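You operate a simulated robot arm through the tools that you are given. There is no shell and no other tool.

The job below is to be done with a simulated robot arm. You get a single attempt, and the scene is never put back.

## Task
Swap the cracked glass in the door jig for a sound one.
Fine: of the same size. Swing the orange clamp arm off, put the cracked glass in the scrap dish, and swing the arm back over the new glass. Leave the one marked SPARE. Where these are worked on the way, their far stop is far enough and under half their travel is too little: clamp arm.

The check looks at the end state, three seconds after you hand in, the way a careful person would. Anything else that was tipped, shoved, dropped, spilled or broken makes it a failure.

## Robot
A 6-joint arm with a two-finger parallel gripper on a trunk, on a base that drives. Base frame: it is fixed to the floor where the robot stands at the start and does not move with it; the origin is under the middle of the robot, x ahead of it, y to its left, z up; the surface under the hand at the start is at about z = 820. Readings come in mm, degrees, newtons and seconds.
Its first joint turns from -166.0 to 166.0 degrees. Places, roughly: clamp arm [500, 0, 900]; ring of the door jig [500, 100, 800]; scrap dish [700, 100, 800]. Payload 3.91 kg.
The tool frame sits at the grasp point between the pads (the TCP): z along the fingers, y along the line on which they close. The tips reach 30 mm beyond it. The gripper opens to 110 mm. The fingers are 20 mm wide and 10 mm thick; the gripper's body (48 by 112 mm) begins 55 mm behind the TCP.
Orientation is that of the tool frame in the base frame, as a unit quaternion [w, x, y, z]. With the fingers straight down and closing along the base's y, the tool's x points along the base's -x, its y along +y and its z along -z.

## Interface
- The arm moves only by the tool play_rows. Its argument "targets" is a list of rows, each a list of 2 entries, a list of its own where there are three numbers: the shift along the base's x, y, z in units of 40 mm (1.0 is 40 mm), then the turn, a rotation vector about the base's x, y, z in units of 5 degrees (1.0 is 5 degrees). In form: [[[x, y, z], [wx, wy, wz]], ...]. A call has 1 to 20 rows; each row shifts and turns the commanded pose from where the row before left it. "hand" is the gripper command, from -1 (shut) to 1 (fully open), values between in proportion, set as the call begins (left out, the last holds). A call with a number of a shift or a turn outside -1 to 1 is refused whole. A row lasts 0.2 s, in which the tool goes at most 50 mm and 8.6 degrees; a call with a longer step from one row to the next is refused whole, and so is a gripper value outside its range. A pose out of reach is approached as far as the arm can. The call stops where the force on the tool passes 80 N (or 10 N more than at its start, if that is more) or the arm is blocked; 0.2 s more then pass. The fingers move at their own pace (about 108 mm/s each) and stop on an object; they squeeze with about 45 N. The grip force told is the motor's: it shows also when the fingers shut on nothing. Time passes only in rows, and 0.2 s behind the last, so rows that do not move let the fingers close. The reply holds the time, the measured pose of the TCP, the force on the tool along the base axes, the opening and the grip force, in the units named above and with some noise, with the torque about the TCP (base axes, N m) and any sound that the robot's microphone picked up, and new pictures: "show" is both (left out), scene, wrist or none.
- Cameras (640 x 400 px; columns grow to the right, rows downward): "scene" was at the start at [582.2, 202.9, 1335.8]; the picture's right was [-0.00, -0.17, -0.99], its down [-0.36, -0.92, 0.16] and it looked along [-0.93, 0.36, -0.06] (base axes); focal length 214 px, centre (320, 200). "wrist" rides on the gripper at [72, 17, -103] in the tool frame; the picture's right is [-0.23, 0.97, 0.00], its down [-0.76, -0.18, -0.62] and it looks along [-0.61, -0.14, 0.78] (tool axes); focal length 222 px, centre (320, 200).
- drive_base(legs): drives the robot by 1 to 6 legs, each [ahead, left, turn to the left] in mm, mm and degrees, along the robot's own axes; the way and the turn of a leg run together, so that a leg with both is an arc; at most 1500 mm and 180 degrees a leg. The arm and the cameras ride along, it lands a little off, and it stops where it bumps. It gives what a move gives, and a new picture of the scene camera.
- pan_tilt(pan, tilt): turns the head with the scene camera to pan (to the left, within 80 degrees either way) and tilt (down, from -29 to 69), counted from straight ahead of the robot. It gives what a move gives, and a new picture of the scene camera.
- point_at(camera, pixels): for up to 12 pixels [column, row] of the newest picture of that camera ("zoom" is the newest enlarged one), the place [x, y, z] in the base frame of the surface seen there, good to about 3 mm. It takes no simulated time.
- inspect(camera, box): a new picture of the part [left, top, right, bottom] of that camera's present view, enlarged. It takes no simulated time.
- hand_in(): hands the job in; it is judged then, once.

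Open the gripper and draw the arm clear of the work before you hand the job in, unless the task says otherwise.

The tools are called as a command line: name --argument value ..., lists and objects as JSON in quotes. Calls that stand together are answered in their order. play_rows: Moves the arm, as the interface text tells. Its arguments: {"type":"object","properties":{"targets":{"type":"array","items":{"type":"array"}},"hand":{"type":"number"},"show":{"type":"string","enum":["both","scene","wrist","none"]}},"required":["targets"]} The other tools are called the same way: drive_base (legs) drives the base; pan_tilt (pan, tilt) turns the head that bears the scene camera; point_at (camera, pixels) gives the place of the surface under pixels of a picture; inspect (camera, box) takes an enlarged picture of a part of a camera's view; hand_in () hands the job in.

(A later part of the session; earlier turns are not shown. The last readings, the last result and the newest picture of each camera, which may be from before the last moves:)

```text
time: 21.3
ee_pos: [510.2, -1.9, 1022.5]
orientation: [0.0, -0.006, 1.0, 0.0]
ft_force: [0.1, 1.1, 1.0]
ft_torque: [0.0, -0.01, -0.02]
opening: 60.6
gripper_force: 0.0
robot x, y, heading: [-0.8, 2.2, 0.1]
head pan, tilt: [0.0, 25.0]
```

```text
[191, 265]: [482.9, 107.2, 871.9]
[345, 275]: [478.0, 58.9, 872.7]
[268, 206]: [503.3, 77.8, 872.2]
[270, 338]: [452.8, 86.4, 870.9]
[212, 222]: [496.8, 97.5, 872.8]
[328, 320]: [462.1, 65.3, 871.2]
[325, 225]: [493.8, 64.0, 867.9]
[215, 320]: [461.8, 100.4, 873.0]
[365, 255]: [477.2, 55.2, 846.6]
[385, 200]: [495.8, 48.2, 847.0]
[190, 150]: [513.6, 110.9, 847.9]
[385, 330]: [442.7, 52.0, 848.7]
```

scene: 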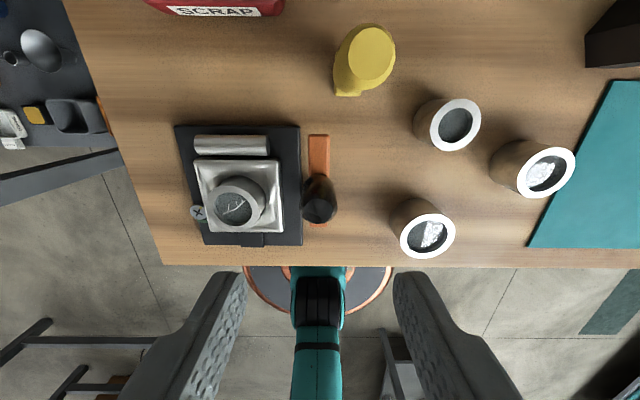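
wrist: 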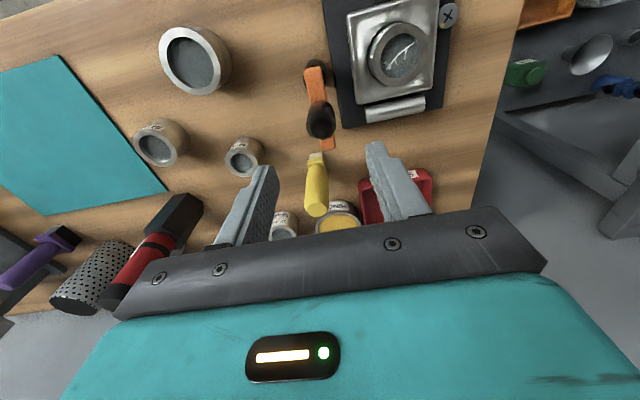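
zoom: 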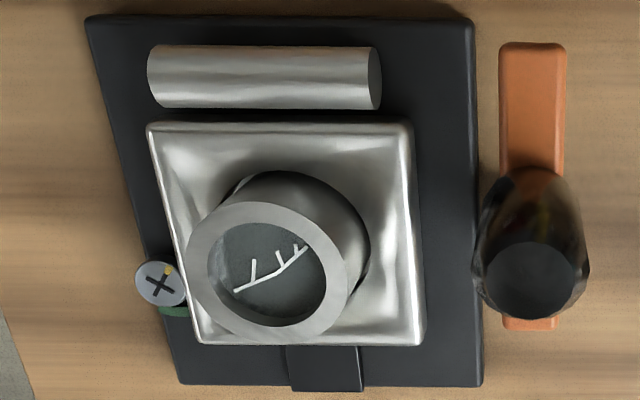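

The cracked glass centre is (478.3, 82.3), rim z 872, door face z 847, hole about 56 mm wide. I move above it with the fingers at 80 mm, closing along y.

play_rows --targets '[[[-0.267, 0.7, -0.3], [0, 0, 0]], [[-0.267, 0.7, -0.45], [0, 0, 0]], [[-0.267, 0.7, -0.5], [0, 0, 0]], [[0, 0, 0], [0, 0, 0]]]' --hand 0.455

play_rows --targets '[[[0, 0, 0], [0, 0, 0]]]' --show "none"

play_rows --targets '[[[0, 0, 0], [0, 0, 0]]]' --show "none"

```text
time: 22.3
ee_pos: [477.4, 83.7, 972.5]
orientation: [0.0, -0.004, 1.0, 0.0]
ft_force: [-0.2, -0.8, -0.5]
ft_torque: [0.03, -0.05, -0.01]
opening: 80.1
gripper_force: 0.1
robot x, y, heading: [-0.9, 2.0, 0.2]
head pan, tilt: [0.0, 25.0]
```

scene: 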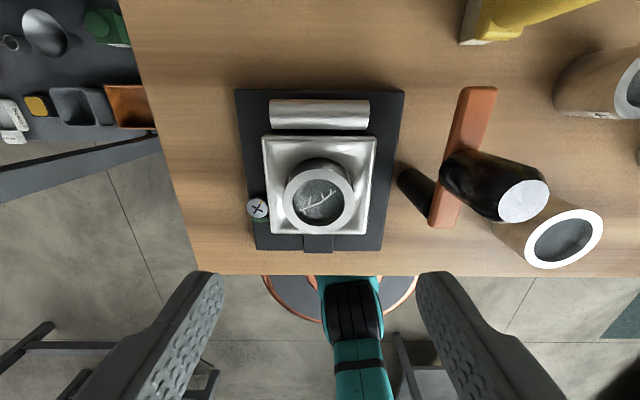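
wrist: 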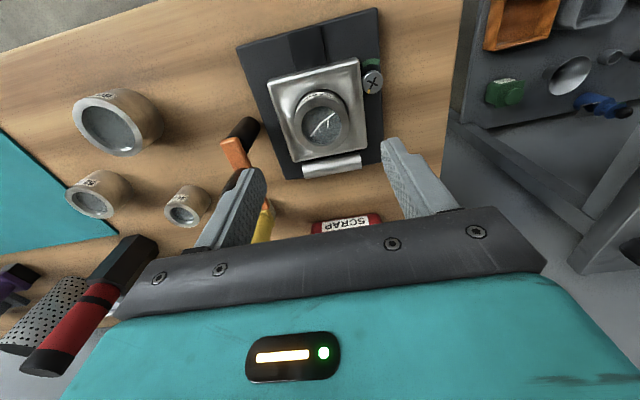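

```text
time: 22.7
ee_pos: [478.4, 83.2, 972.6]
orientation: [0.0, -0.006, 1.0, 0.0]
ft_force: [-0.3, 0.7, -0.2]
ft_torque: [0.03, 0.02, -0.03]
opening: 80.1
gripper_force: 0.0
robot x, y, heading: [3.0, 1.4, -0.1]
head pan, tilt: [0.0, 25.0]
```

```text
time: 23.1
ee_pos: [477.8, 82.5, 972.6]
orientation: [0.0, -0.004, 1.0, 0.0]
ft_force: [1.1, -0.2, -1.5]
ft_torque: [-0.01, 0.0, 0.02]
opening: 79.9
gripper_force: 0.1
robot x, y, heading: [-0.8, 1.8, -0.1]
head pan, tilt: [0.0, 25.0]
```

The TCP averages (477.9, 83.1, 972.6), centred over the glass at (320,195). I descend to z≈883, tips about 6 mm above the door face.

play_rows --targets '[[[0, -0.02, -0.75], [0, 0, 0]], [[0, 0, -0.75], [0, 0, 0]], [[0, 0, -0.5], [0, 0, 0]], [[0, 0, -0.24], [0, 0, 0]], [[0, 0, 0], [0, 0, 0]]]'

```text
time: 24.3
ee_pos: [478.6, 81.2, 882.7]
orientation: [0.0, -0.004, 1.0, 0.001]
ft_force: [-0.3, 0.4, 1.1]
ft_torque: [-0.01, -0.01, -0.03]
opening: 80.1
gripper_force: 0.0
robot x, y, heading: [0.7, -1.4, 0.2]
head pan, tilt: [0.0, 25.0]
```

scene: 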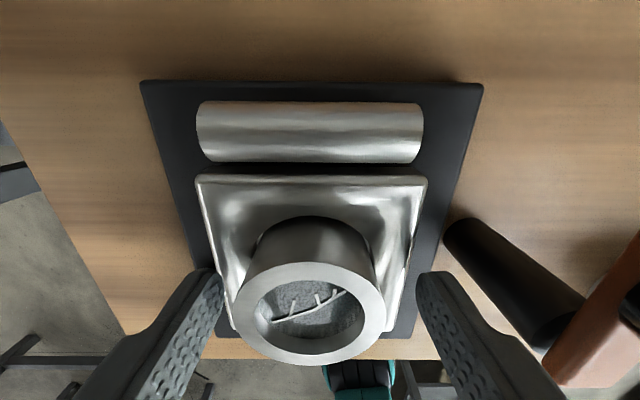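
wrist: 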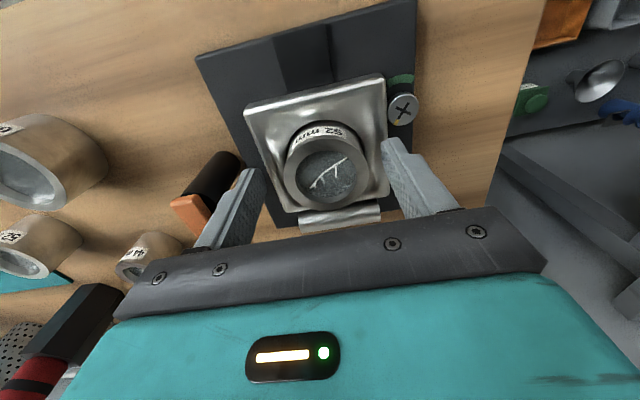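

The rim at (235..386) sits a little left of the fingers' middle (320), so I measure it once more from here.

point_at --camera "scene" --pixels '[[238, 312], [383, 312], [310, 265], [310, 360], [255, 335], [365, 335]]'

point_at --camera "wrist" --pixels '[[287, 180], [364, 165], [327, 207], [320, 138], [295, 192], [358, 190]]'

```text
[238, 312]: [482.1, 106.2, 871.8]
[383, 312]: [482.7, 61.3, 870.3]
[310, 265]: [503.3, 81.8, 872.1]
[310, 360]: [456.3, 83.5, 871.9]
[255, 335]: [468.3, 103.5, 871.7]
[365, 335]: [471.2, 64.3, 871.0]
```

```text
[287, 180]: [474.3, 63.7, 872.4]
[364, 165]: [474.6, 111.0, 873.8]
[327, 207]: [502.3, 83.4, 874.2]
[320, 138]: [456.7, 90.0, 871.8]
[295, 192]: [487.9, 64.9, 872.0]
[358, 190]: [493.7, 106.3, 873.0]
```

Glass centre reads y≈84; I shift +2 mm in y and close on it.

play_rows --targets '[[[0.02, 0.045, 0], [0, 0, 0]], [[0, 0, 0], [0, 0, 0]]]' --show "none"

play_rows --targets '[[[0, 0, 0], [0, 0, 0]], [[0, 0, 0], [0, 0, 0]], [[0, 0, 0], [0, 0, 0]]]' --hand -1

```text
time: 24.9
ee_pos: [480.0, 82.5, 883.2]
orientation: [0.0, -0.004, 1.0, 0.0]
ft_force: [0.0, 0.2, 0.0]
ft_torque: [0.0, -0.02, 0.04]
opening: 80.1
gripper_force: 0.0
robot x, y, heading: [-0.3, 3.3, -0.1]
head pan, tilt: [0.0, 25.0]
```

```text
time: 25.7
ee_pos: [479.4, 83.2, 882.1]
orientation: [0.0, -0.005, 1.0, -0.001]
ft_force: [0.2, 0.5, 0.8]
ft_torque: [0.07, 0.0, -0.03]
opening: 50.9
gripper_force: 44.7
robot x, y, heading: [1.8, 0.1, -0.2]
head pan, tilt: [0.0, 25.0]
```

scene: 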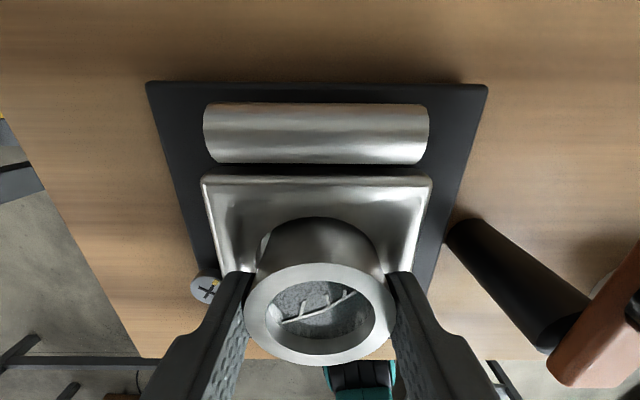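
wrist: 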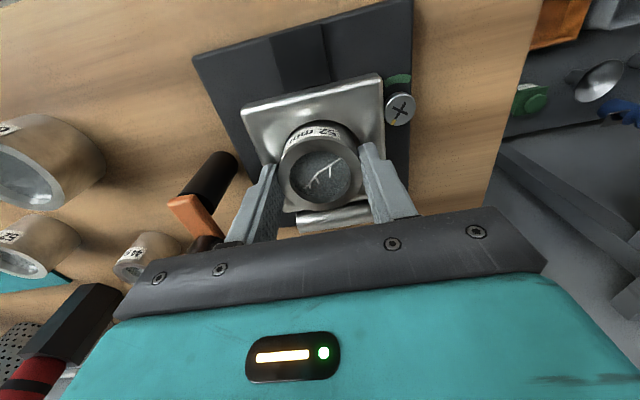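

It is held at 50.9 mm without side force. I lift it straight up out of the ring.

play_rows --targets '[[[0, 0, 0.12], [0, 0, 0]], [[0, 0, 0.12], [0, 0, 0]], [[0, 0, 0.2], [0, 0, 0]], [[0, 0, 0.4], [0, 0, 0]], [[0, 0, 0.6], [0, 0, 0]], [[0, 0, 0.6], [0, 0, 0]], [[0, 0, 0], [0, 0, 0]]]'

```text
time: 27.3
ee_pos: [479.8, 83.4, 964.1]
orientation: [0.0, -0.004, 1.0, 0.001]
ft_force: [-0.2, -0.5, -0.4]
ft_torque: [-0.02, 0.01, -0.01]
opening: 50.7
gripper_force: 44.5
robot x, y, heading: [-0.3, -1.0, 0.1]
head pan, tilt: [0.0, 25.0]
```

scene: 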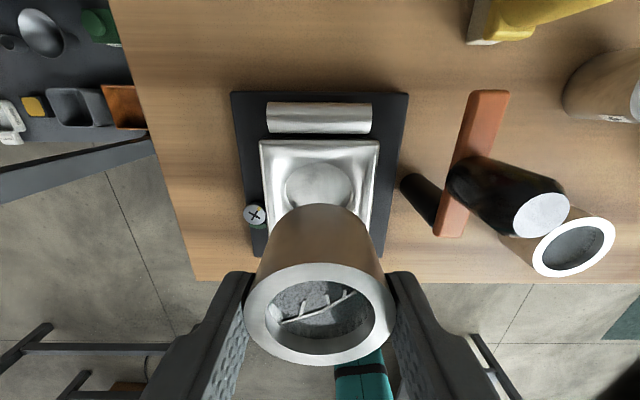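
wrist: 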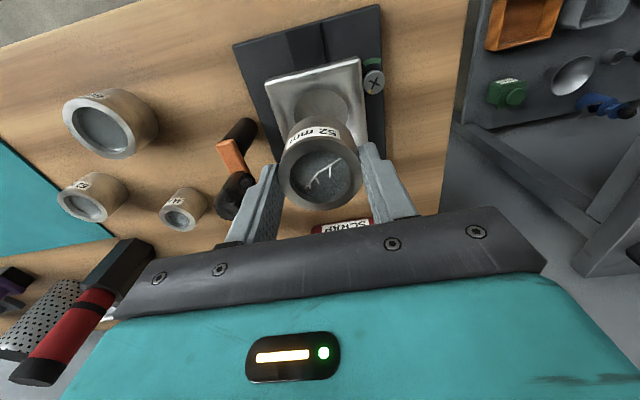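

The cracked glass hangs clear. I carry it toward the red dish and stop short to view the dish.

play_rows --targets '[[[0.8, 0, 0.3], [0, 0, 0]], [[0.9, 0, 0.3], [0, 0, 0]], [[0.9, 0, 0.3], [0, 0, 0]], [[0.9, 0, 0], [0, 0, 0]], [[0.5, 0, 0], [0, 0, 0]], [[0, 0, 0], [0, 0, 0]]]'

```text
time: 28.7
ee_pos: [639.9, 82.5, 1001.2]
orientation: [0.0, -0.004, 1.0, 0.0]
ft_force: [-0.6, -0.8, -0.6]
ft_torque: [0.02, -0.03, -0.01]
opening: 50.6
gripper_force: 45.0
robot x, y, heading: [0.4, 1.2, -0.2]
head pan, tilt: [0.0, 25.0]
```

scene: 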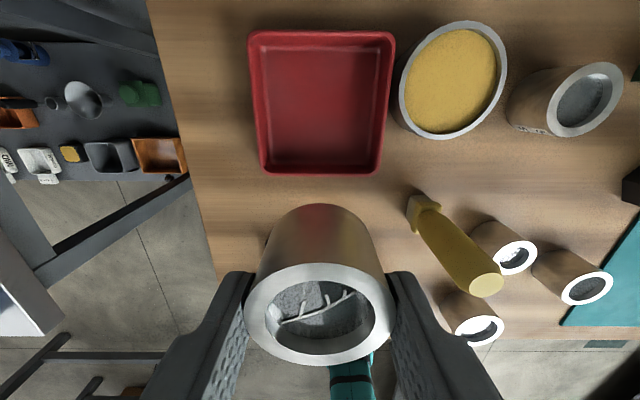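
wrist: 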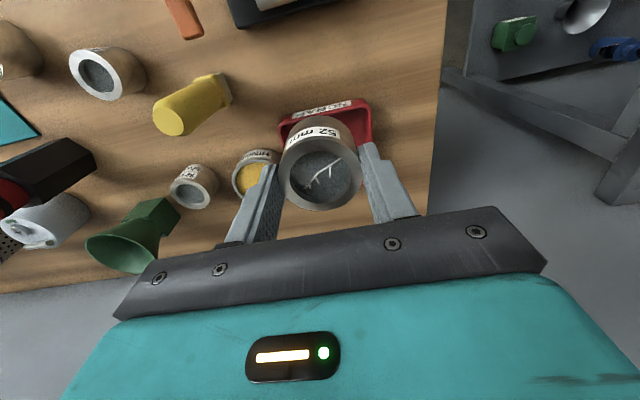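

The dish is fully in view at (250..395, 30..175) of the scene picture. I measure its walls and floor and the HINGE cup.

point_at --camera "scene" --pixels '[[253, 100], [390, 100], [322, 34], [322, 172], [265, 100], [378, 100], [322, 55], [322, 160], [320, 100], [400, 90], [425, 130], [455, 80]]'

inspect --camera "scene" --box '[230, 10, 518, 190]'

```text
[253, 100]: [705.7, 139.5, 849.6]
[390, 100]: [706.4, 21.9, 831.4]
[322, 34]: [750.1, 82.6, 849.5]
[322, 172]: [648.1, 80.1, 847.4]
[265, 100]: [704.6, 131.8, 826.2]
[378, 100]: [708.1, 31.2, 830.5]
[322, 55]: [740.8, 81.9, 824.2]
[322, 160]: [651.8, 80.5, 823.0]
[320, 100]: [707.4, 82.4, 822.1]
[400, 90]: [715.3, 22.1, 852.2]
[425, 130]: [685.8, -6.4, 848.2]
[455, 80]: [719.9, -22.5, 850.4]
```

```text
2.22 times, centred on (374, 100) of scene
```

zoom: 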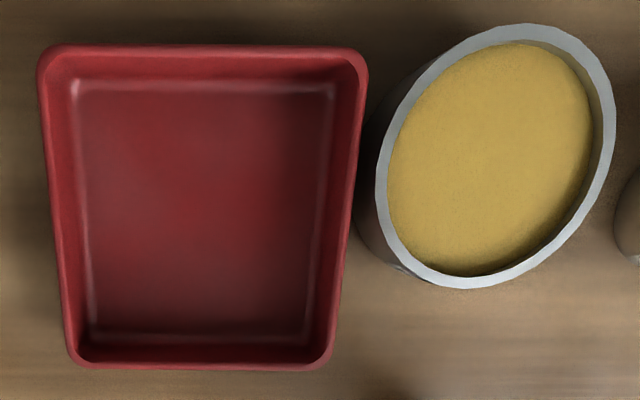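

The dish interior is about x 652–746, y 33–134, floor z 823, rim z 849. I move over its centre (700, 83) and lower the glass to just above the floor.

play_rows --targets '[[[0.5, 0.0, -0.2], [0, 0, 0]], [[0.5, 0.0, -0.4], [0, 0, 0]], [[0.5, 0.01, -0.6], [0, 0, 0]], [[0, 0, -0.7], [0, 0, 0]], [[0, 0, -0.6], [0, 0, 0]], [[0, 0, -0.3], [0, 0, 0]], [[0, 0, 0], [0, 0, 0]]]'

```text
time: 30.3
ee_pos: [697.2, 85.1, 888.3]
orientation: [0.0, -0.004, 1.0, 0.0]
ft_force: [-0.1, -0.5, -1.3]
ft_torque: [-0.03, 0.01, 0.0]
opening: 50.6
gripper_force: 44.9
robot x, y, heading: [-0.3, -2.1, 0.1]
head pan, tilt: [0.0, 25.0]
```

scene: 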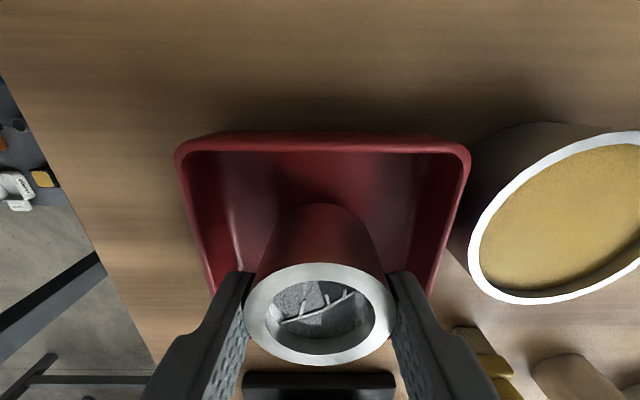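
wrist: 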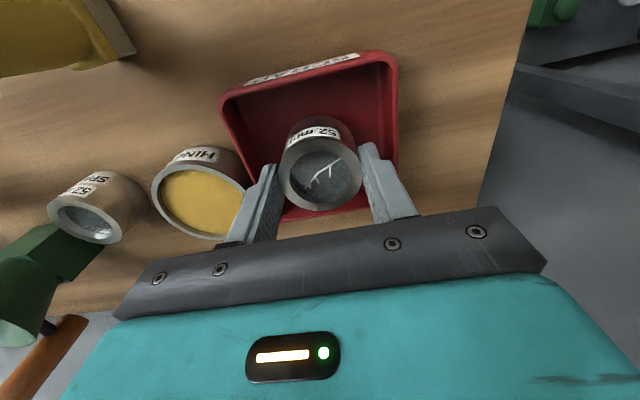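

The glass is over the middle of the dish, bottom about 13 mm above its floor. I lower it slowly until light touch.

play_rows --targets '[[[0, 0, -0.12], [0, 0, 0]], [[0, 0, -0.1], [0, 0, 0]], [[0, 0, -0.05], [0, 0, 0]], [[0, 0, 0], [0, 0, 0]]]' --show "none"

play_rows --targets '[[[0, 0, -0.03], [0, 0, 0]], [[0, 0, 0], [0, 0, 0]]]' --show "none"

```text
time: 31.3
ee_pos: [698.4, 84.2, 874.7]
orientation: [0.0, -0.004, 1.0, 0.0]
ft_force: [-0.3, -0.8, -1.1]
ft_torque: [-0.01, 0.0, -0.03]
opening: 50.5
gripper_force: 45.5
robot x, y, heading: [0.4, -0.8, -0.0]
head pan, tilt: [0.0, 25.0]
```

```text
time: 31.9
ee_pos: [699.9, 83.8, 875.5]
orientation: [-0.001, -0.004, 1.0, 0.0]
ft_force: [-0.2, -0.6, -1.3]
ft_torque: [0.0, 0.01, 0.0]
opening: 50.4
gripper_force: 44.6
robot x, y, heading: [2.9, -1.5, 0.2]
head pan, tilt: [0.0, 25.0]
```

No contact yet (force z about −1 N). I go down in further 1–1.5 mm steps.

play_rows --targets '[[[0, 0, -0.035], [0, 0, 0]], [[0, 0, 0], [0, 0, 0]]]' --show "none"

play_rows --targets '[[[0, 0, -0.03], [0, 0, 0]], [[0, 0, 0], [0, 0, 0]]]' --show "none"

```text
time: 32.5
ee_pos: [699.5, 82.8, 874.7]
orientation: [0.0, -0.005, 1.0, -0.001]
ft_force: [1.7, 1.6, 6.4]
ft_torque: [0.1, 0.01, -0.01]
opening: 50.6
gripper_force: 44.9
robot x, y, heading: [-1.0, 0.5, -0.0]
head pan, tilt: [0.0, 25.0]
```

```text
time: 33.1
ee_pos: [698.1, 83.2, 874.4]
orientation: [0.001, -0.005, 1.0, -0.001]
ft_force: [7.7, -0.8, 27.2]
ft_torque: [0.06, -0.28, -0.09]
opening: 50.6
gripper_force: 45.5
robot x, y, heading: [0.5, -0.2, -0.1]
head pan, tilt: [0.0, 25.0]
```

The glass has touched the dish floor (27 N at z≈874.5). I ease up 1 mm and open the fingers to 70 mm, then rise.

play_rows --targets '[[[0, 0, 0.03], [0, 0, 0]], [[0, 0, 0], [0, 0, 0]]]' --show "none"

play_rows --targets '[[[0, 0, 0], [0, 0, 0]], [[0, 0, 0], [0, 0, 0]], [[0, 0, 0], [0, 0, 0]]]' --hand 0.27

```text
time: 33.7
ee_pos: [697.8, 83.8, 876.1]
orientation: [0.0, -0.005, 1.0, 0.0]
ft_force: [6.4, 2.9, 15.8]
ft_torque: [0.15, -0.35, -0.06]
opening: 50.8
gripper_force: 45.0
robot x, y, heading: [-0.2, 2.1, 0.1]
head pan, tilt: [0.0, 25.0]
```

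```text
time: 34.5
ee_pos: [699.0, 83.6, 875.2]
orientation: [0.0, -0.005, 1.0, 0.0]
ft_force: [-0.3, 0.9, 0.1]
ft_torque: [-0.02, 0.0, -0.01]
opening: 69.9
gripper_force: 0.0
robot x, y, heading: [1.5, 1.4, -0.1]
head pan, tilt: [0.0, 25.0]
```

scene: 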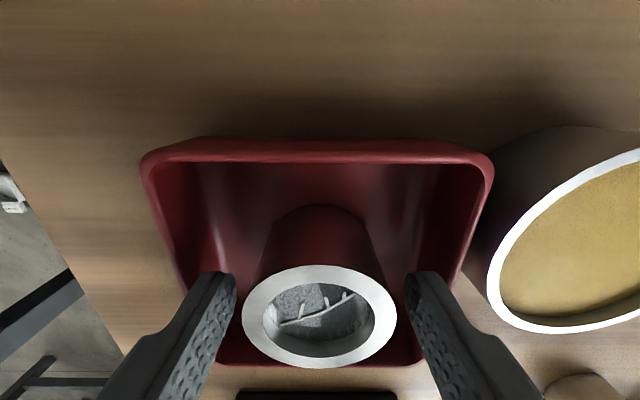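
wrist: 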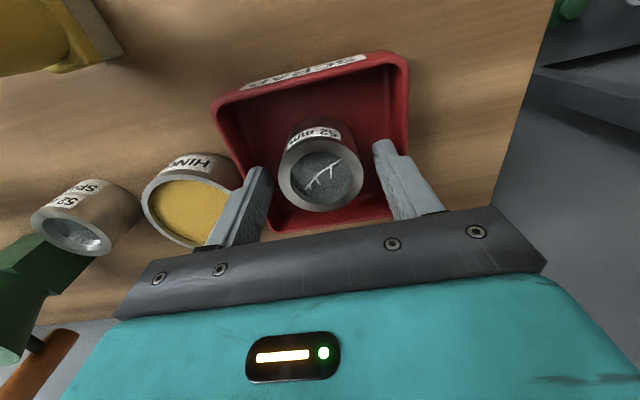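

The cracked glass stands free in the dish. I rise straight up and look at the way to the "52" glass.

play_rows --targets '[[[0, 0, 0.5], [0, 0, 0]], [[0, 0, 1], [0, 0, 0]], [[0, 0, 1], [0, 0, 0]], [[0, 0, 1], [0, 0, 0]], [[-0.3, -0.9, 0.5], [0, 0, 0]], [[-0.4, -0.9, 0.3], [0, 0, 0]], [[-0.5, -0.9, 0], [0, 0, 0]], [[-0.5, -0.9, 0], [0, 0, 0]], [[0, 0, 0], [0, 0, 0]]]' --hand 0.455

```text
time: 36.5
ee_pos: [631.9, -61.2, 1046.1]
orientation: [0.0, -0.006, 1.0, 0.0]
ft_force: [-0.5, -0.3, -0.3]
ft_torque: [0.01, 0.0, -0.01]
opening: 80.4
gripper_force: 0.0
robot x, y, heading: [1.2, -1.9, 0.3]
head pan, tilt: [0.0, 25.0]
```

scene: 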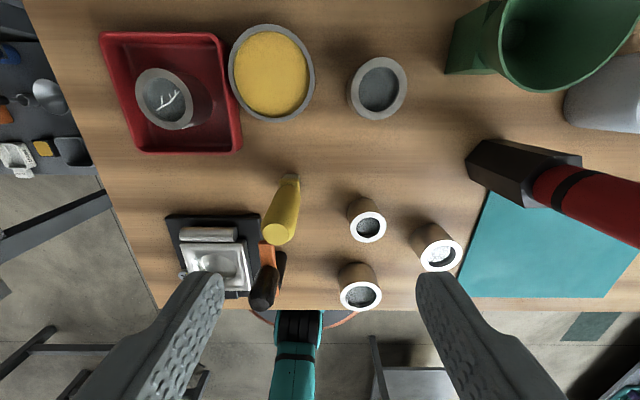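
wrist: 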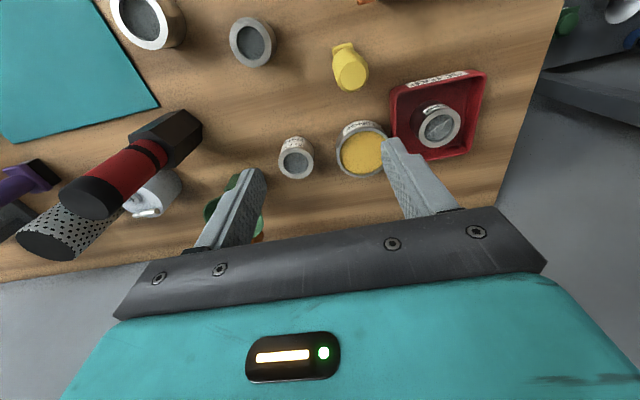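

The red-black tool at (560,180) may be tall; I measure it and the glass at (437,250).

point_at --camera "scene" --pixels '[[480, 185], [490, 150], [575, 160], [600, 200], [635, 220], [437, 250], [413, 235], [462, 260], [367, 225], [362, 290]]'

point_at --camera "wrist" --pixels '[[90, 198], [130, 165], [180, 130], [165, 150], [50, 245], [150, 22], [250, 40]]'

```text
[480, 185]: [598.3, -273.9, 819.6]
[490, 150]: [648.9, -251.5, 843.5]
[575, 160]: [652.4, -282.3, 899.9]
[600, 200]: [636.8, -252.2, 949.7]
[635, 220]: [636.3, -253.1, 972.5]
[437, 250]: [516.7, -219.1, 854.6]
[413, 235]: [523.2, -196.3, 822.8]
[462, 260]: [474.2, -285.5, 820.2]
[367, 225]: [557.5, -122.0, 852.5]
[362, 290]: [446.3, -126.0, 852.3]
```

```text
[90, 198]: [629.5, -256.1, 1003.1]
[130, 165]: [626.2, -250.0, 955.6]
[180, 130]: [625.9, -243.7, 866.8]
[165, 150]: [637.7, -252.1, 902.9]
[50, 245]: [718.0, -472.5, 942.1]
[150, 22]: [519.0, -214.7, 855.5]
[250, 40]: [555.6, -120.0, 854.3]
```

The tall tool stands at (635,-255), well off the path. I move over the "52" glass at about (517,-219).

play_rows --targets '[[[-0.573, -0.79, 0], [0, 0, 0]], [[-0.573, -0.79, 0], [0, 0, 0]], [[-0.573, -0.79, -0.5], [0, 0, 0]], [[-0.573, -0.79, -0.7], [0, 0, 0]], [[-0.573, -0.79, -0.7], [0, 0, 0]], [[0, 0, 0], [0, 0, 0]]]'

play_rows --targets '[[[0, 0, 0], [0, 0, 0]]]' --show "none"

inspect --camera "scene" --box '[240, 130, 400, 230]'

```text
time: 37.9
ee_pos: [515.4, -218.2, 969.0]
orientation: [0.0, -0.005, 1.0, 0.0]
ft_force: [-0.3, 0.5, 1.1]
ft_torque: [-0.07, 0.02, -0.04]
opening: 80.0
gripper_force: 0.1
robot x, y, heading: [-2.9, -1.0, -0.3]
head pan, tilt: [0.0, 25.0]
```

scene: 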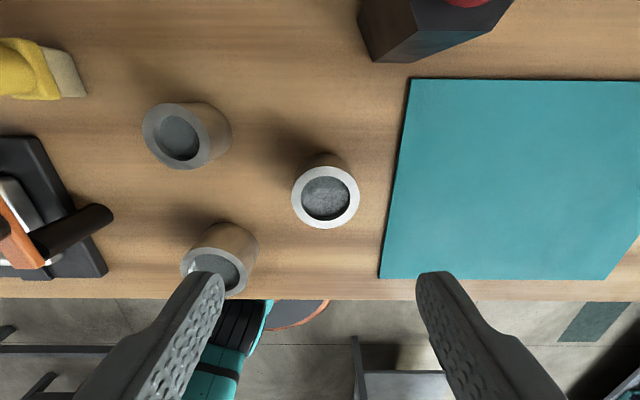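
wrist: 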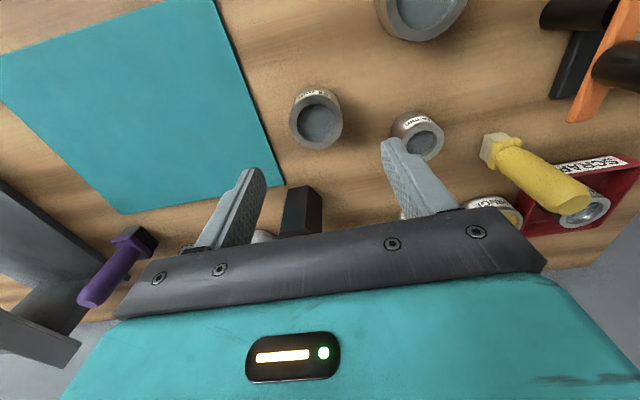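

```text
time: 38.3
ee_pos: [514.6, -218.7, 971.0]
orientation: [0.0, -0.004, 1.0, 0.0]
ft_force: [0.2, 0.4, -0.8]
ft_torque: [-0.01, -0.04, -0.01]
opening: 80.3
gripper_force: 0.0
robot x, y, heading: [1.4, 0.5, -0.1]
head pan, tilt: [0.0, 25.0]
```

```text
4.00 times, centred on (320, 180) of scene
```

zoom: 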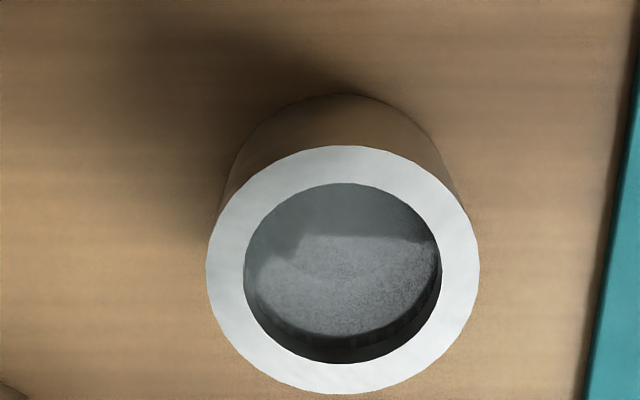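

The glass looks whole (no cracks). I measure its rim in this zoom: extremes (207,265), (479,270), (340,147), (345,393).

point_at --camera "zoom" --pixels '[[212, 268], [474, 268], [342, 152], [345, 388], [250, 185], [435, 355], [435, 185], [250, 355]]'

inspect --camera "wrist" --box '[270, 75, 366, 155]'

```text
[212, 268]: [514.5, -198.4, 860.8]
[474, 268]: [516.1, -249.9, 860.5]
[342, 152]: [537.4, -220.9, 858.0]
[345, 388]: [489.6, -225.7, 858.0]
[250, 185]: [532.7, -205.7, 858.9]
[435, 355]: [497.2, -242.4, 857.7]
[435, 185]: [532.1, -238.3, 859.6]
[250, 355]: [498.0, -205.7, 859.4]
```

```text
5.00 times, centred on (318, 115) of wrist
```

zoom: 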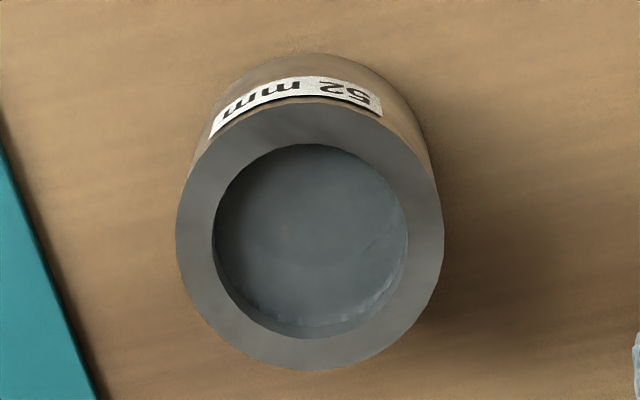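

The label reads "52 mm". I measure the same rim also with the wrist zoom to settle the centre.

point_at --camera "zoom" --pixels '[[182, 240], [438, 240], [305, 108], [315, 365], [215, 325], [405, 325], [210, 150], [405, 150]]'

```text
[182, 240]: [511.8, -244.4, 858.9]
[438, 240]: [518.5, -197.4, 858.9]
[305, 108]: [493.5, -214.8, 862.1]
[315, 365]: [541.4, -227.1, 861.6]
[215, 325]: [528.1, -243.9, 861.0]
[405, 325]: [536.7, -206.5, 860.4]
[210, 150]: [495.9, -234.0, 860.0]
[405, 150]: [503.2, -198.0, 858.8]
```

Both views put the centre at about (515.8,-221.8). I shift by (+1,-3) mm and descend to TCP z≈871.5, the same relation to the rim as with the cracked glass.

play_rows --targets '[[[0.02, -0.08, -0.6], [0, 0, 0]], [[0, 0, -0.7], [0, 0, 0]], [[0, 0, -0.7], [0, 0, 0]], [[0, 0, -0.3], [0, 0, 0]], [[0, 0, -0.1625], [0, 0, 0]], [[0, 0, 0], [0, 0, 0]]]'

```text
time: 39.7
ee_pos: [515.7, -221.5, 871.8]
orientation: [0.001, -0.004, 1.0, 0.0]
ft_force: [0.1, 0.5, 0.0]
ft_torque: [-0.06, 0.01, 0.07]
opening: 80.2
gripper_force: 0.1
robot x, y, heading: [-4.0, 0.2, 0.2]
head pan, tilt: [0.0, 25.0]
```

scene: 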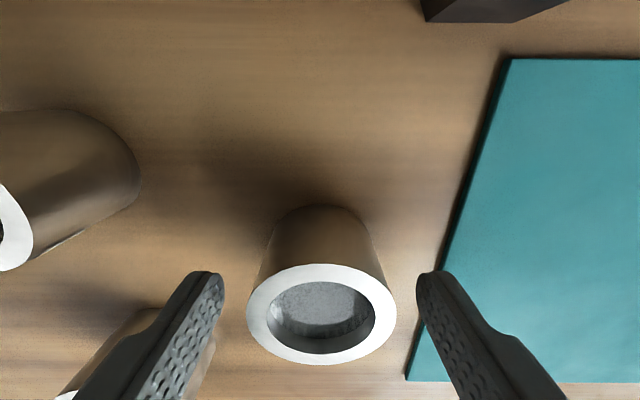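
wrist: 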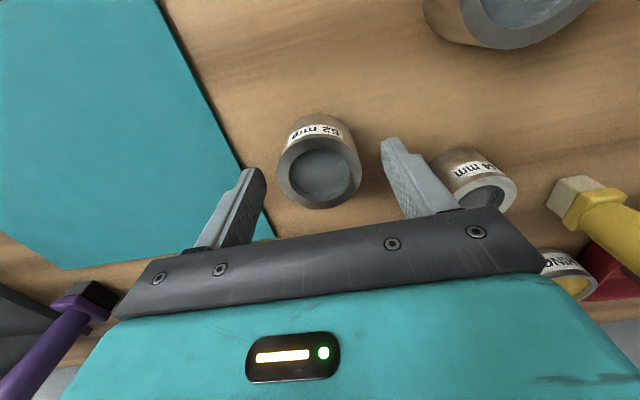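

The rim sits at columns 247–396, rows 263–365 in the scene picture, practically the same as the cracked glass when held. I close on it.

play_rows --targets '[[[0, 0, 0], [0, 0, 0]], [[0, 0, 0], [0, 0, 0]], [[0, 0, 0], [0, 0, 0]]]' --hand -1

```text
time: 40.5
ee_pos: [517.1, -222.0, 870.8]
orientation: [0.0, -0.004, 1.0, 0.0]
ft_force: [0.9, 0.7, -0.4]
ft_torque: [-0.04, 0.0, 0.04]
opening: 50.7
gripper_force: 45.0
robot x, y, heading: [0.7, 1.9, -0.2]
head pan, tilt: [0.0, 25.0]
```

scene: 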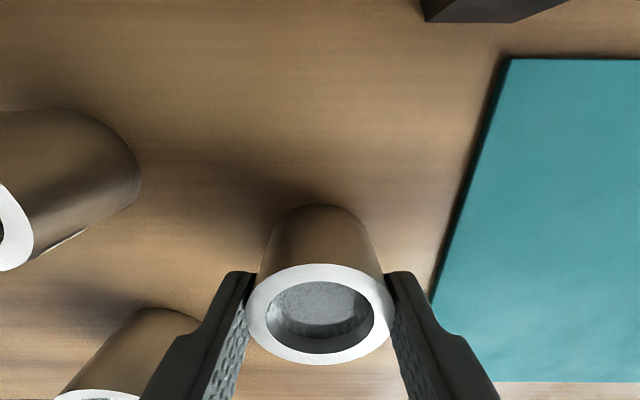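
wrist: 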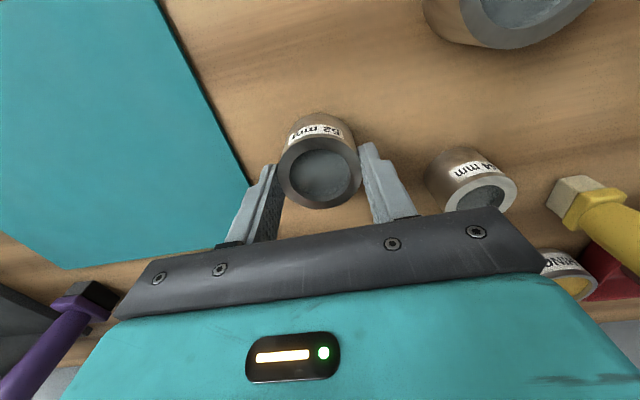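

Held at 50.7 mm, the same as the cracked one. I lift to z≈1010, well above the clamp handle, and look.

play_rows --targets '[[[0, 0, 0.2], [0, 0, 0]], [[0, 0, 0.5], [0, 0, 0]], [[0, 0, 0.9], [0, 0, 0]], [[0, 0, 0.95], [0, 0, 0]], [[0, 0, 0.95], [0, 0, 0]], [[0, 0, 0], [0, 0, 0]]]' --show "scene"

```text
time: 41.9
ee_pos: [518.3, -219.9, 1012.6]
orientation: [0.0, -0.005, 1.0, 0.0]
ft_force: [0.3, 0.0, -1.8]
ft_torque: [0.0, 0.01, 0.01]
opening: 50.7
gripper_force: 45.2
robot x, y, heading: [0.1, -0.9, 0.1]
head pan, tilt: [0.0, 25.0]
```

scene: 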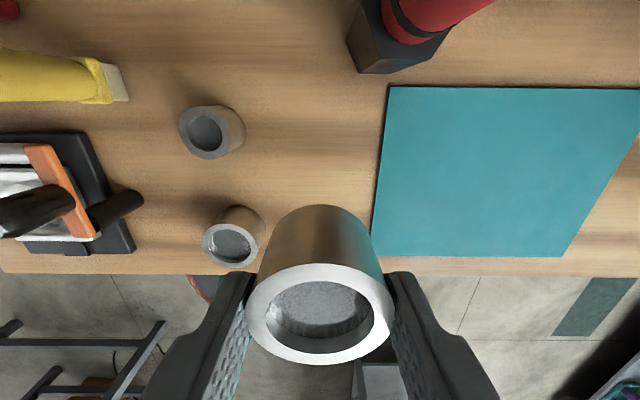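

The glass hangs straight in the grip. I carry it over to above the jig at about (479.7, 83).

play_rows --targets '[[[-0.116, 0.952, 0], [0, 0, 0]], [[-0.116, 0.952, 0], [0, 0, 0]], [[-0.116, 0.952, 0], [0, 0, 0]], [[-0.116, 0.952, 0], [0, 0, 0]], [[-0.116, 0.952, 0], [0, 0, 0]], [[-0.116, 0.952, 0], [0, 0, 0]], [[-0.116, 0.952, 0], [0, 0, 0]], [[-0.116, 0.952, 0], [0, 0, 0]], [[0, 0, 0], [0, 0, 0]]]'

play_rows --targets '[[[0, 0, 0], [0, 0, 0]]]' --show "none"

play_rows --targets '[[[0, 0, 0], [0, 0, 0]]]' --show "none"

play_rows --targets '[[[0, 0, 0], [0, 0, 0]]]' --show "none"

```text
time: 43.9
ee_pos: [480.8, 84.2, 1014.2]
orientation: [0.0, -0.004, 1.0, -0.001]
ft_force: [-0.1, 0.3, -0.8]
ft_torque: [-0.01, 0.01, -0.01]
opening: 50.2
gripper_force: 45.1
robot x, y, heading: [-0.3, 2.1, -0.1]
head pan, tilt: [0.0, 25.0]
```

scene: 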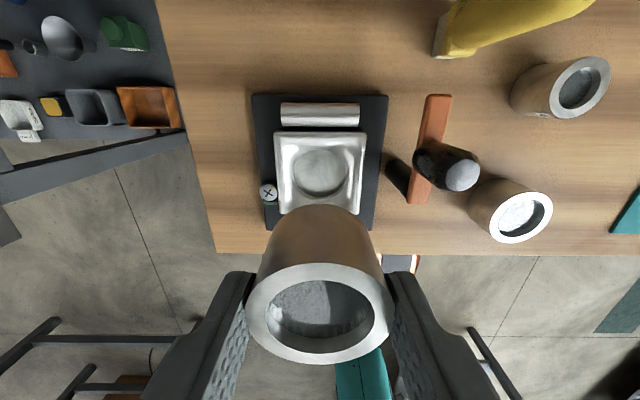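
wrist: 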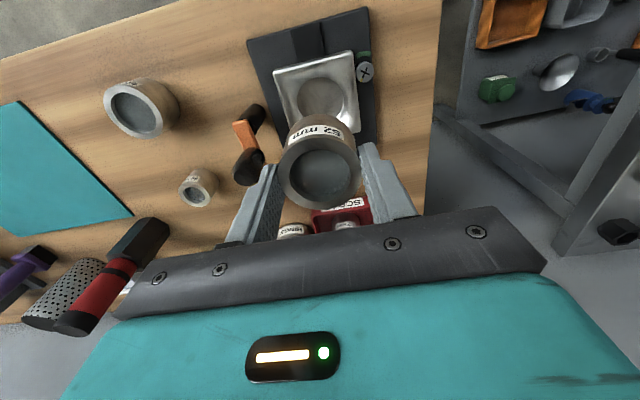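

```text
time: 44.3
ee_pos: [481.5, 83.4, 1014.3]
orientation: [0.0, -0.005, 1.0, 0.0]
ft_force: [0.6, 0.3, -1.8]
ft_torque: [-0.01, 0.01, -0.02]
opening: 50.4
gripper_force: 44.8
robot x, y, heading: [3.7, 1.4, -0.0]
head pan, tilt: [0.0, 25.0]
```

```text
time: 44.7
ee_pos: [480.5, 84.0, 1014.3]
orientation: [0.0, -0.005, 1.0, 0.0]
ft_force: [-0.5, 0.6, -1.2]
ft_torque: [0.02, 0.01, -0.02]
opening: 50.3
gripper_force: 44.6
robot x, y, heading: [-0.7, -0.5, -0.2]
head pan, tilt: [0.0, 25.0]
```

```text
time: 45.1
ee_pos: [480.4, 84.5, 1013.7]
orientation: [0.0, -0.005, 1.0, 0.001]
ft_force: [0.3, -0.4, -1.3]
ft_torque: [-0.01, -0.02, -0.01]
opening: 50.4
gripper_force: 44.5
robot x, y, heading: [-0.5, 1.7, -0.3]
head pan, tilt: [0.0, 25.0]
```

The readings average (480.8, 84.0); I also measure the empty ring at (320,172) for its centre.

inspect --camera "scene" --box '[264, 120, 376, 210]'

```text
4.44 times, centred on (320, 165) of scene
```

zoom: 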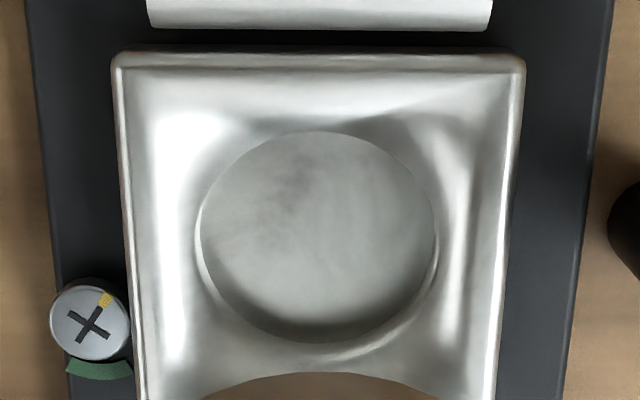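

The recess edge spans (200..437, 132..342) in this zoom. I take its extremes and the floor.

point_at --camera "zoom" --pixels '[[198, 240], [438, 240], [320, 128], [320, 345], [240, 160], [395, 160], [245, 325], [395, 325], [320, 240], [150, 240], [500, 240], [320, 100]]'

```text
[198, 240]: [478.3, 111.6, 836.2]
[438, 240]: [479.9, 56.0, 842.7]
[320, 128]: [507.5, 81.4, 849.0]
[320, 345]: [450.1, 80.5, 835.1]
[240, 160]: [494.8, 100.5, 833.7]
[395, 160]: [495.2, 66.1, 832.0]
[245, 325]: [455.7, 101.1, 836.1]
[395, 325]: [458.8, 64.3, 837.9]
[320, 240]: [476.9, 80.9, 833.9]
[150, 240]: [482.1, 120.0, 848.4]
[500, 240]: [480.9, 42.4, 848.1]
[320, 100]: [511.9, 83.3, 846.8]
```

The recess centre reads (478.9, 83.6), agreeing with the grasp position (479.7, 83.0). I shift by about (-1,-0.8) mm and descend to just above the door face.

play_rows --targets '[[[-0.026, -0.02, -0.6], [0, 0, 0]], [[0, 0, -0.8], [0, 0, 0]], [[0, 0, -0.8], [0, 0, 0]], [[0, 0, -0.5], [0, 0, 0]], [[0, 0, 0], [0, 0, 0]]]'

play_rows --targets '[[[0, 0, 0], [0, 0, 0]]]' --show "none"

play_rows --targets '[[[0, 0, 0], [0, 0, 0]]]' --show "none"

```text
time: 46.3
ee_pos: [481.1, 83.6, 904.1]
orientation: [-0.001, -0.005, 1.0, 0.0]
ft_force: [-0.1, 1.3, -1.0]
ft_torque: [-0.01, 0.03, -0.01]
opening: 50.2
gripper_force: 44.6
robot x, y, heading: [0.0, -4.3, 0.0]
head pan, tilt: [0.0, 25.0]
```

scene: 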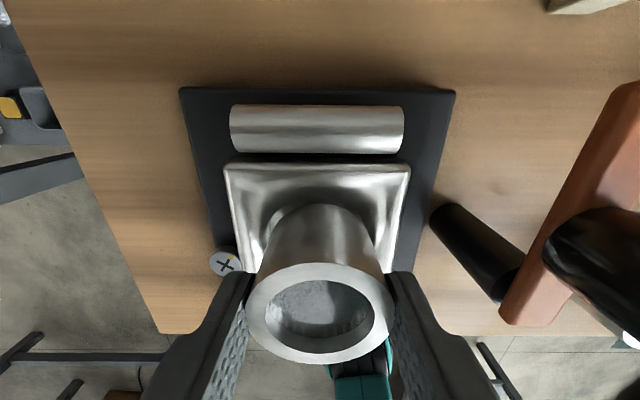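
wrist: 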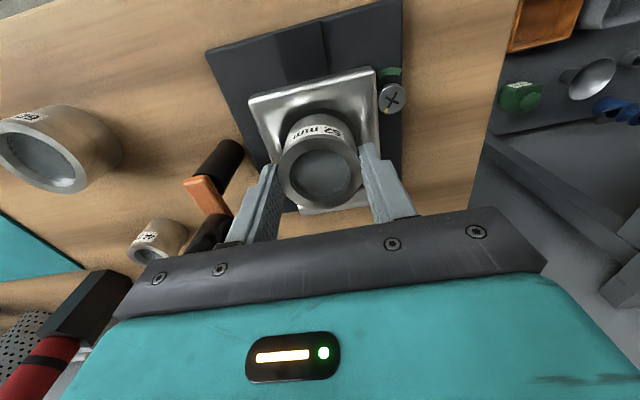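

```text
time: 46.7
ee_pos: [480.1, 81.8, 904.3]
orientation: [0.0, -0.004, 1.0, 0.001]
ft_force: [-1.0, 0.4, -1.4]
ft_torque: [0.04, 0.01, 0.0]
opening: 50.5
gripper_force: 44.8
robot x, y, heading: [-1.9, 2.9, 0.1]
head pan, tilt: [0.0, 25.0]
```

```text
time: 47.1
ee_pos: [480.1, 83.6, 903.3]
orientation: [0.001, -0.005, 1.0, 0.0]
ft_force: [0.1, 0.0, -1.2]
ft_torque: [0.02, -0.03, 0.04]
opening: 50.8
gripper_force: 44.9
robot x, y, heading: [1.9, -0.8, -0.0]
head pan, tilt: [0.0, 25.0]
```

The TCP averages (480.4, 83.0, 903.9). I nudge −0.6 mm in x and lower in small steps, watching force.

play_rows --targets '[[[-0.015, 0, -0.1], [0, 0, 0]], [[0, 0, -0.1], [0, 0, 0]], [[0, 0, 0], [0, 0, 0]]]' --show "none"

play_rows --targets '[[[0, 0, -0.08], [0, 0, 0]], [[0, 0, -0.05], [0, 0, 0]], [[0, 0, 0], [0, 0, 0]]]' --show "scene"

```text
time: 47.9
ee_pos: [480.3, 83.5, 895.7]
orientation: [0.0, -0.005, 1.0, -0.001]
ft_force: [-0.2, 0.6, -0.6]
ft_torque: [0.01, 0.02, 0.0]
opening: 50.3
gripper_force: 45.2
robot x, y, heading: [0.4, 0.4, -0.4]
head pan, tilt: [0.0, 25.0]
```

```text
time: 48.7
ee_pos: [478.9, 81.7, 891.1]
orientation: [0.0, -0.005, 1.0, 0.0]
ft_force: [-1.4, -0.2, -1.2]
ft_torque: [0.02, -0.03, -0.04]
opening: 50.1
gripper_force: 45.0
robot x, y, heading: [0.1, 1.9, -0.2]
head pan, tilt: [0.0, 25.0]
```

scene: 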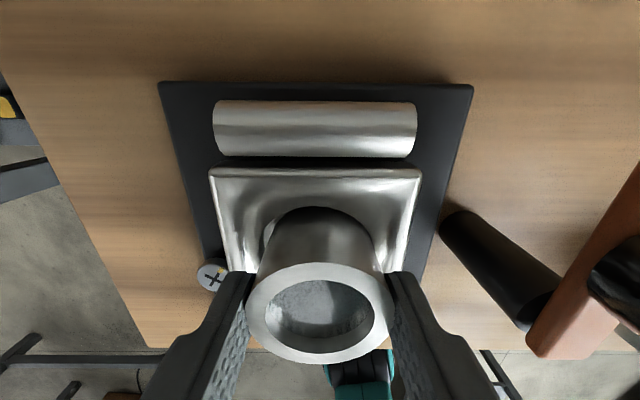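

The bottom is now about 8 mm inside the ring with no contact force. I continue down in small steps to the seat.

play_rows --targets '[[[0, 0, -0.07], [0, 0, 0]], [[0, 0, -0.05], [0, 0, 0]], [[0, 0, 0], [0, 0, 0]]]' --show "none"

play_rows --targets '[[[0, 0, -0.04], [0, 0, 0]], [[0, 0, 0], [0, 0, 0]]]' --show "none"

play_rows --targets '[[[0, 0, -0.03], [0, 0, 0]], [[0, 0, 0], [0, 0, 0]]]' --show "none"

```text
time: 49.5
ee_pos: [479.5, 82.8, 886.2]
orientation: [0.001, -0.005, 1.0, 0.0]
ft_force: [0.9, -0.4, -0.8]
ft_torque: [0.02, -0.03, 0.04]
opening: 50.2
gripper_force: 45.4
robot x, y, heading: [1.1, -2.6, -0.2]
head pan, tilt: [0.0, 25.0]
```

```text
time: 50.1
ee_pos: [478.7, 82.1, 883.9]
orientation: [0.0, -0.005, 1.0, 0.0]
ft_force: [-0.3, 0.4, -1.3]
ft_torque: [0.02, -0.01, -0.02]
opening: 50.3
gripper_force: 44.8
robot x, y, heading: [2.6, -1.0, 0.3]
head pan, tilt: [0.0, 25.0]
```

```text
time: 50.7
ee_pos: [478.3, 82.3, 884.0]
orientation: [0.001, -0.005, 1.0, -0.001]
ft_force: [-3.3, 3.9, 24.7]
ft_torque: [0.16, 0.34, 0.06]
opening: 50.1
gripper_force: 45.0
robot x, y, heading: [2.4, 2.6, -0.2]
head pan, tilt: [0.0, 25.0]
```

Contact of 25 N at z≈883.5 matches the seat height of the cracked glass. I ease up slightly and open.

play_rows --targets '[[[0, 0, 0.02], [0, 0, 0]], [[0, 0, 0], [0, 0, 0]]]' --show "none"

play_rows --targets '[[[0, 0, 0], [0, 0, 0]], [[0, 0, 0], [0, 0, 0]], [[0, 0, 0], [0, 0, 0]]]' --hand 0.4

```text
time: 51.3
ee_pos: [479.3, 82.4, 883.7]
orientation: [0.001, -0.004, 1.0, 0.0]
ft_force: [2.6, 2.9, 22.5]
ft_torque: [0.12, -0.03, 0.05]
opening: 50.3
gripper_force: 45.0
robot x, y, heading: [0.7, 2.9, -0.0]
head pan, tilt: [0.0, 25.0]
```

```text
time: 52.1
ee_pos: [478.6, 81.4, 882.9]
orientation: [0.0, -0.004, 1.0, 0.0]
ft_force: [-0.7, 0.5, 0.1]
ft_torque: [0.03, 0.02, 0.0]
opening: 77.0
gripper_force: 0.0
robot x, y, heading: [-0.3, -5.1, 0.0]
head pan, tilt: [0.0, 25.0]
```

scene: 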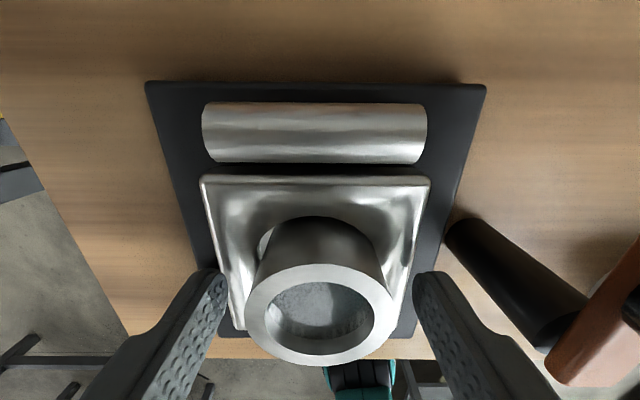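
wrist: 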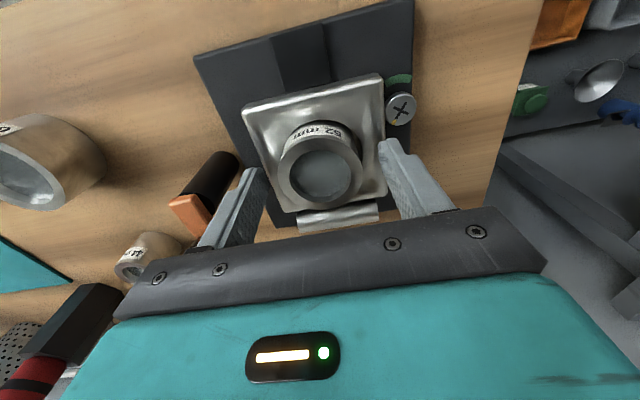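

The new glass sits in the ring as the old one did. I rise straight up and verify its rim.

play_rows --targets '[[[0, 0, 0.3], [0, 0, 0]], [[0, 0, 0.8], [0, 0, 0]], [[0, 0, 0.9], [0, 0, 0]], [[0, 0, 0.9], [0, 0, 0]], [[0, 0, 0], [0, 0, 0]]]'

inspect --camera "scene" --box '[230, 90, 486, 250]'

```text
time: 53.3
ee_pos: [479.2, 80.1, 1000.1]
orientation: [-0.001, -0.004, 1.0, 0.0]
ft_force: [-0.2, -0.3, -1.1]
ft_torque: [-0.02, -0.02, -0.03]
opening: 77.3
gripper_force: 0.1
robot x, y, heading: [2.6, -0.6, -0.1]
head pan, tilt: [0.0, 25.0]
```

scene: 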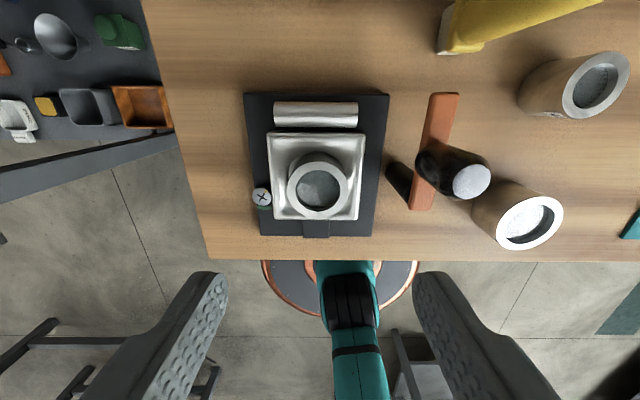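
wrist: 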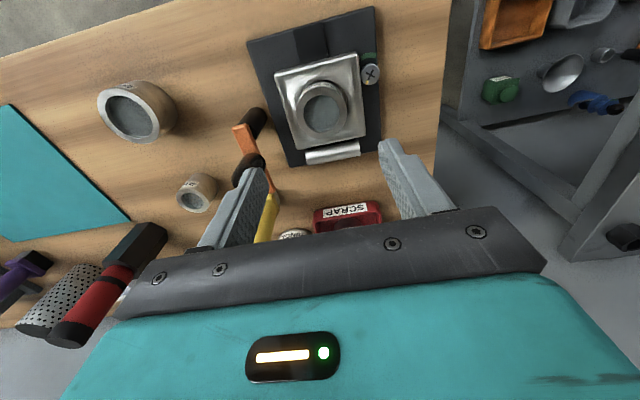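

```text
2.50 times, centred on (358, 170) of scene
```

zoom: 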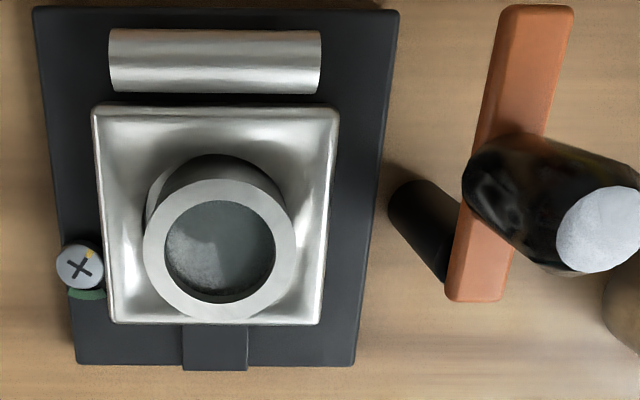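

I check the rim's height and level at four points, and the arm's and handle's place.

point_at --camera "zoom" --pixels '[[150, 250], [290, 250], [220, 186], [220, 313], [540, 20], [470, 290], [508, 230], [500, 120], [600, 235], [535, 150], [475, 180]]'

```text
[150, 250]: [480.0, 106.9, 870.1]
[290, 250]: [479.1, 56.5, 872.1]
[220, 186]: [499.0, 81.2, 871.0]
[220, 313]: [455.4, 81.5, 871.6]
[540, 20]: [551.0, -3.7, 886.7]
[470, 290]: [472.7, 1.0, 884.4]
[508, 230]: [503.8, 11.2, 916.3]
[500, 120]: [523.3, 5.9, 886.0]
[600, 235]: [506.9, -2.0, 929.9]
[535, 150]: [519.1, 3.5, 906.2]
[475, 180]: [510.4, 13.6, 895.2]
```

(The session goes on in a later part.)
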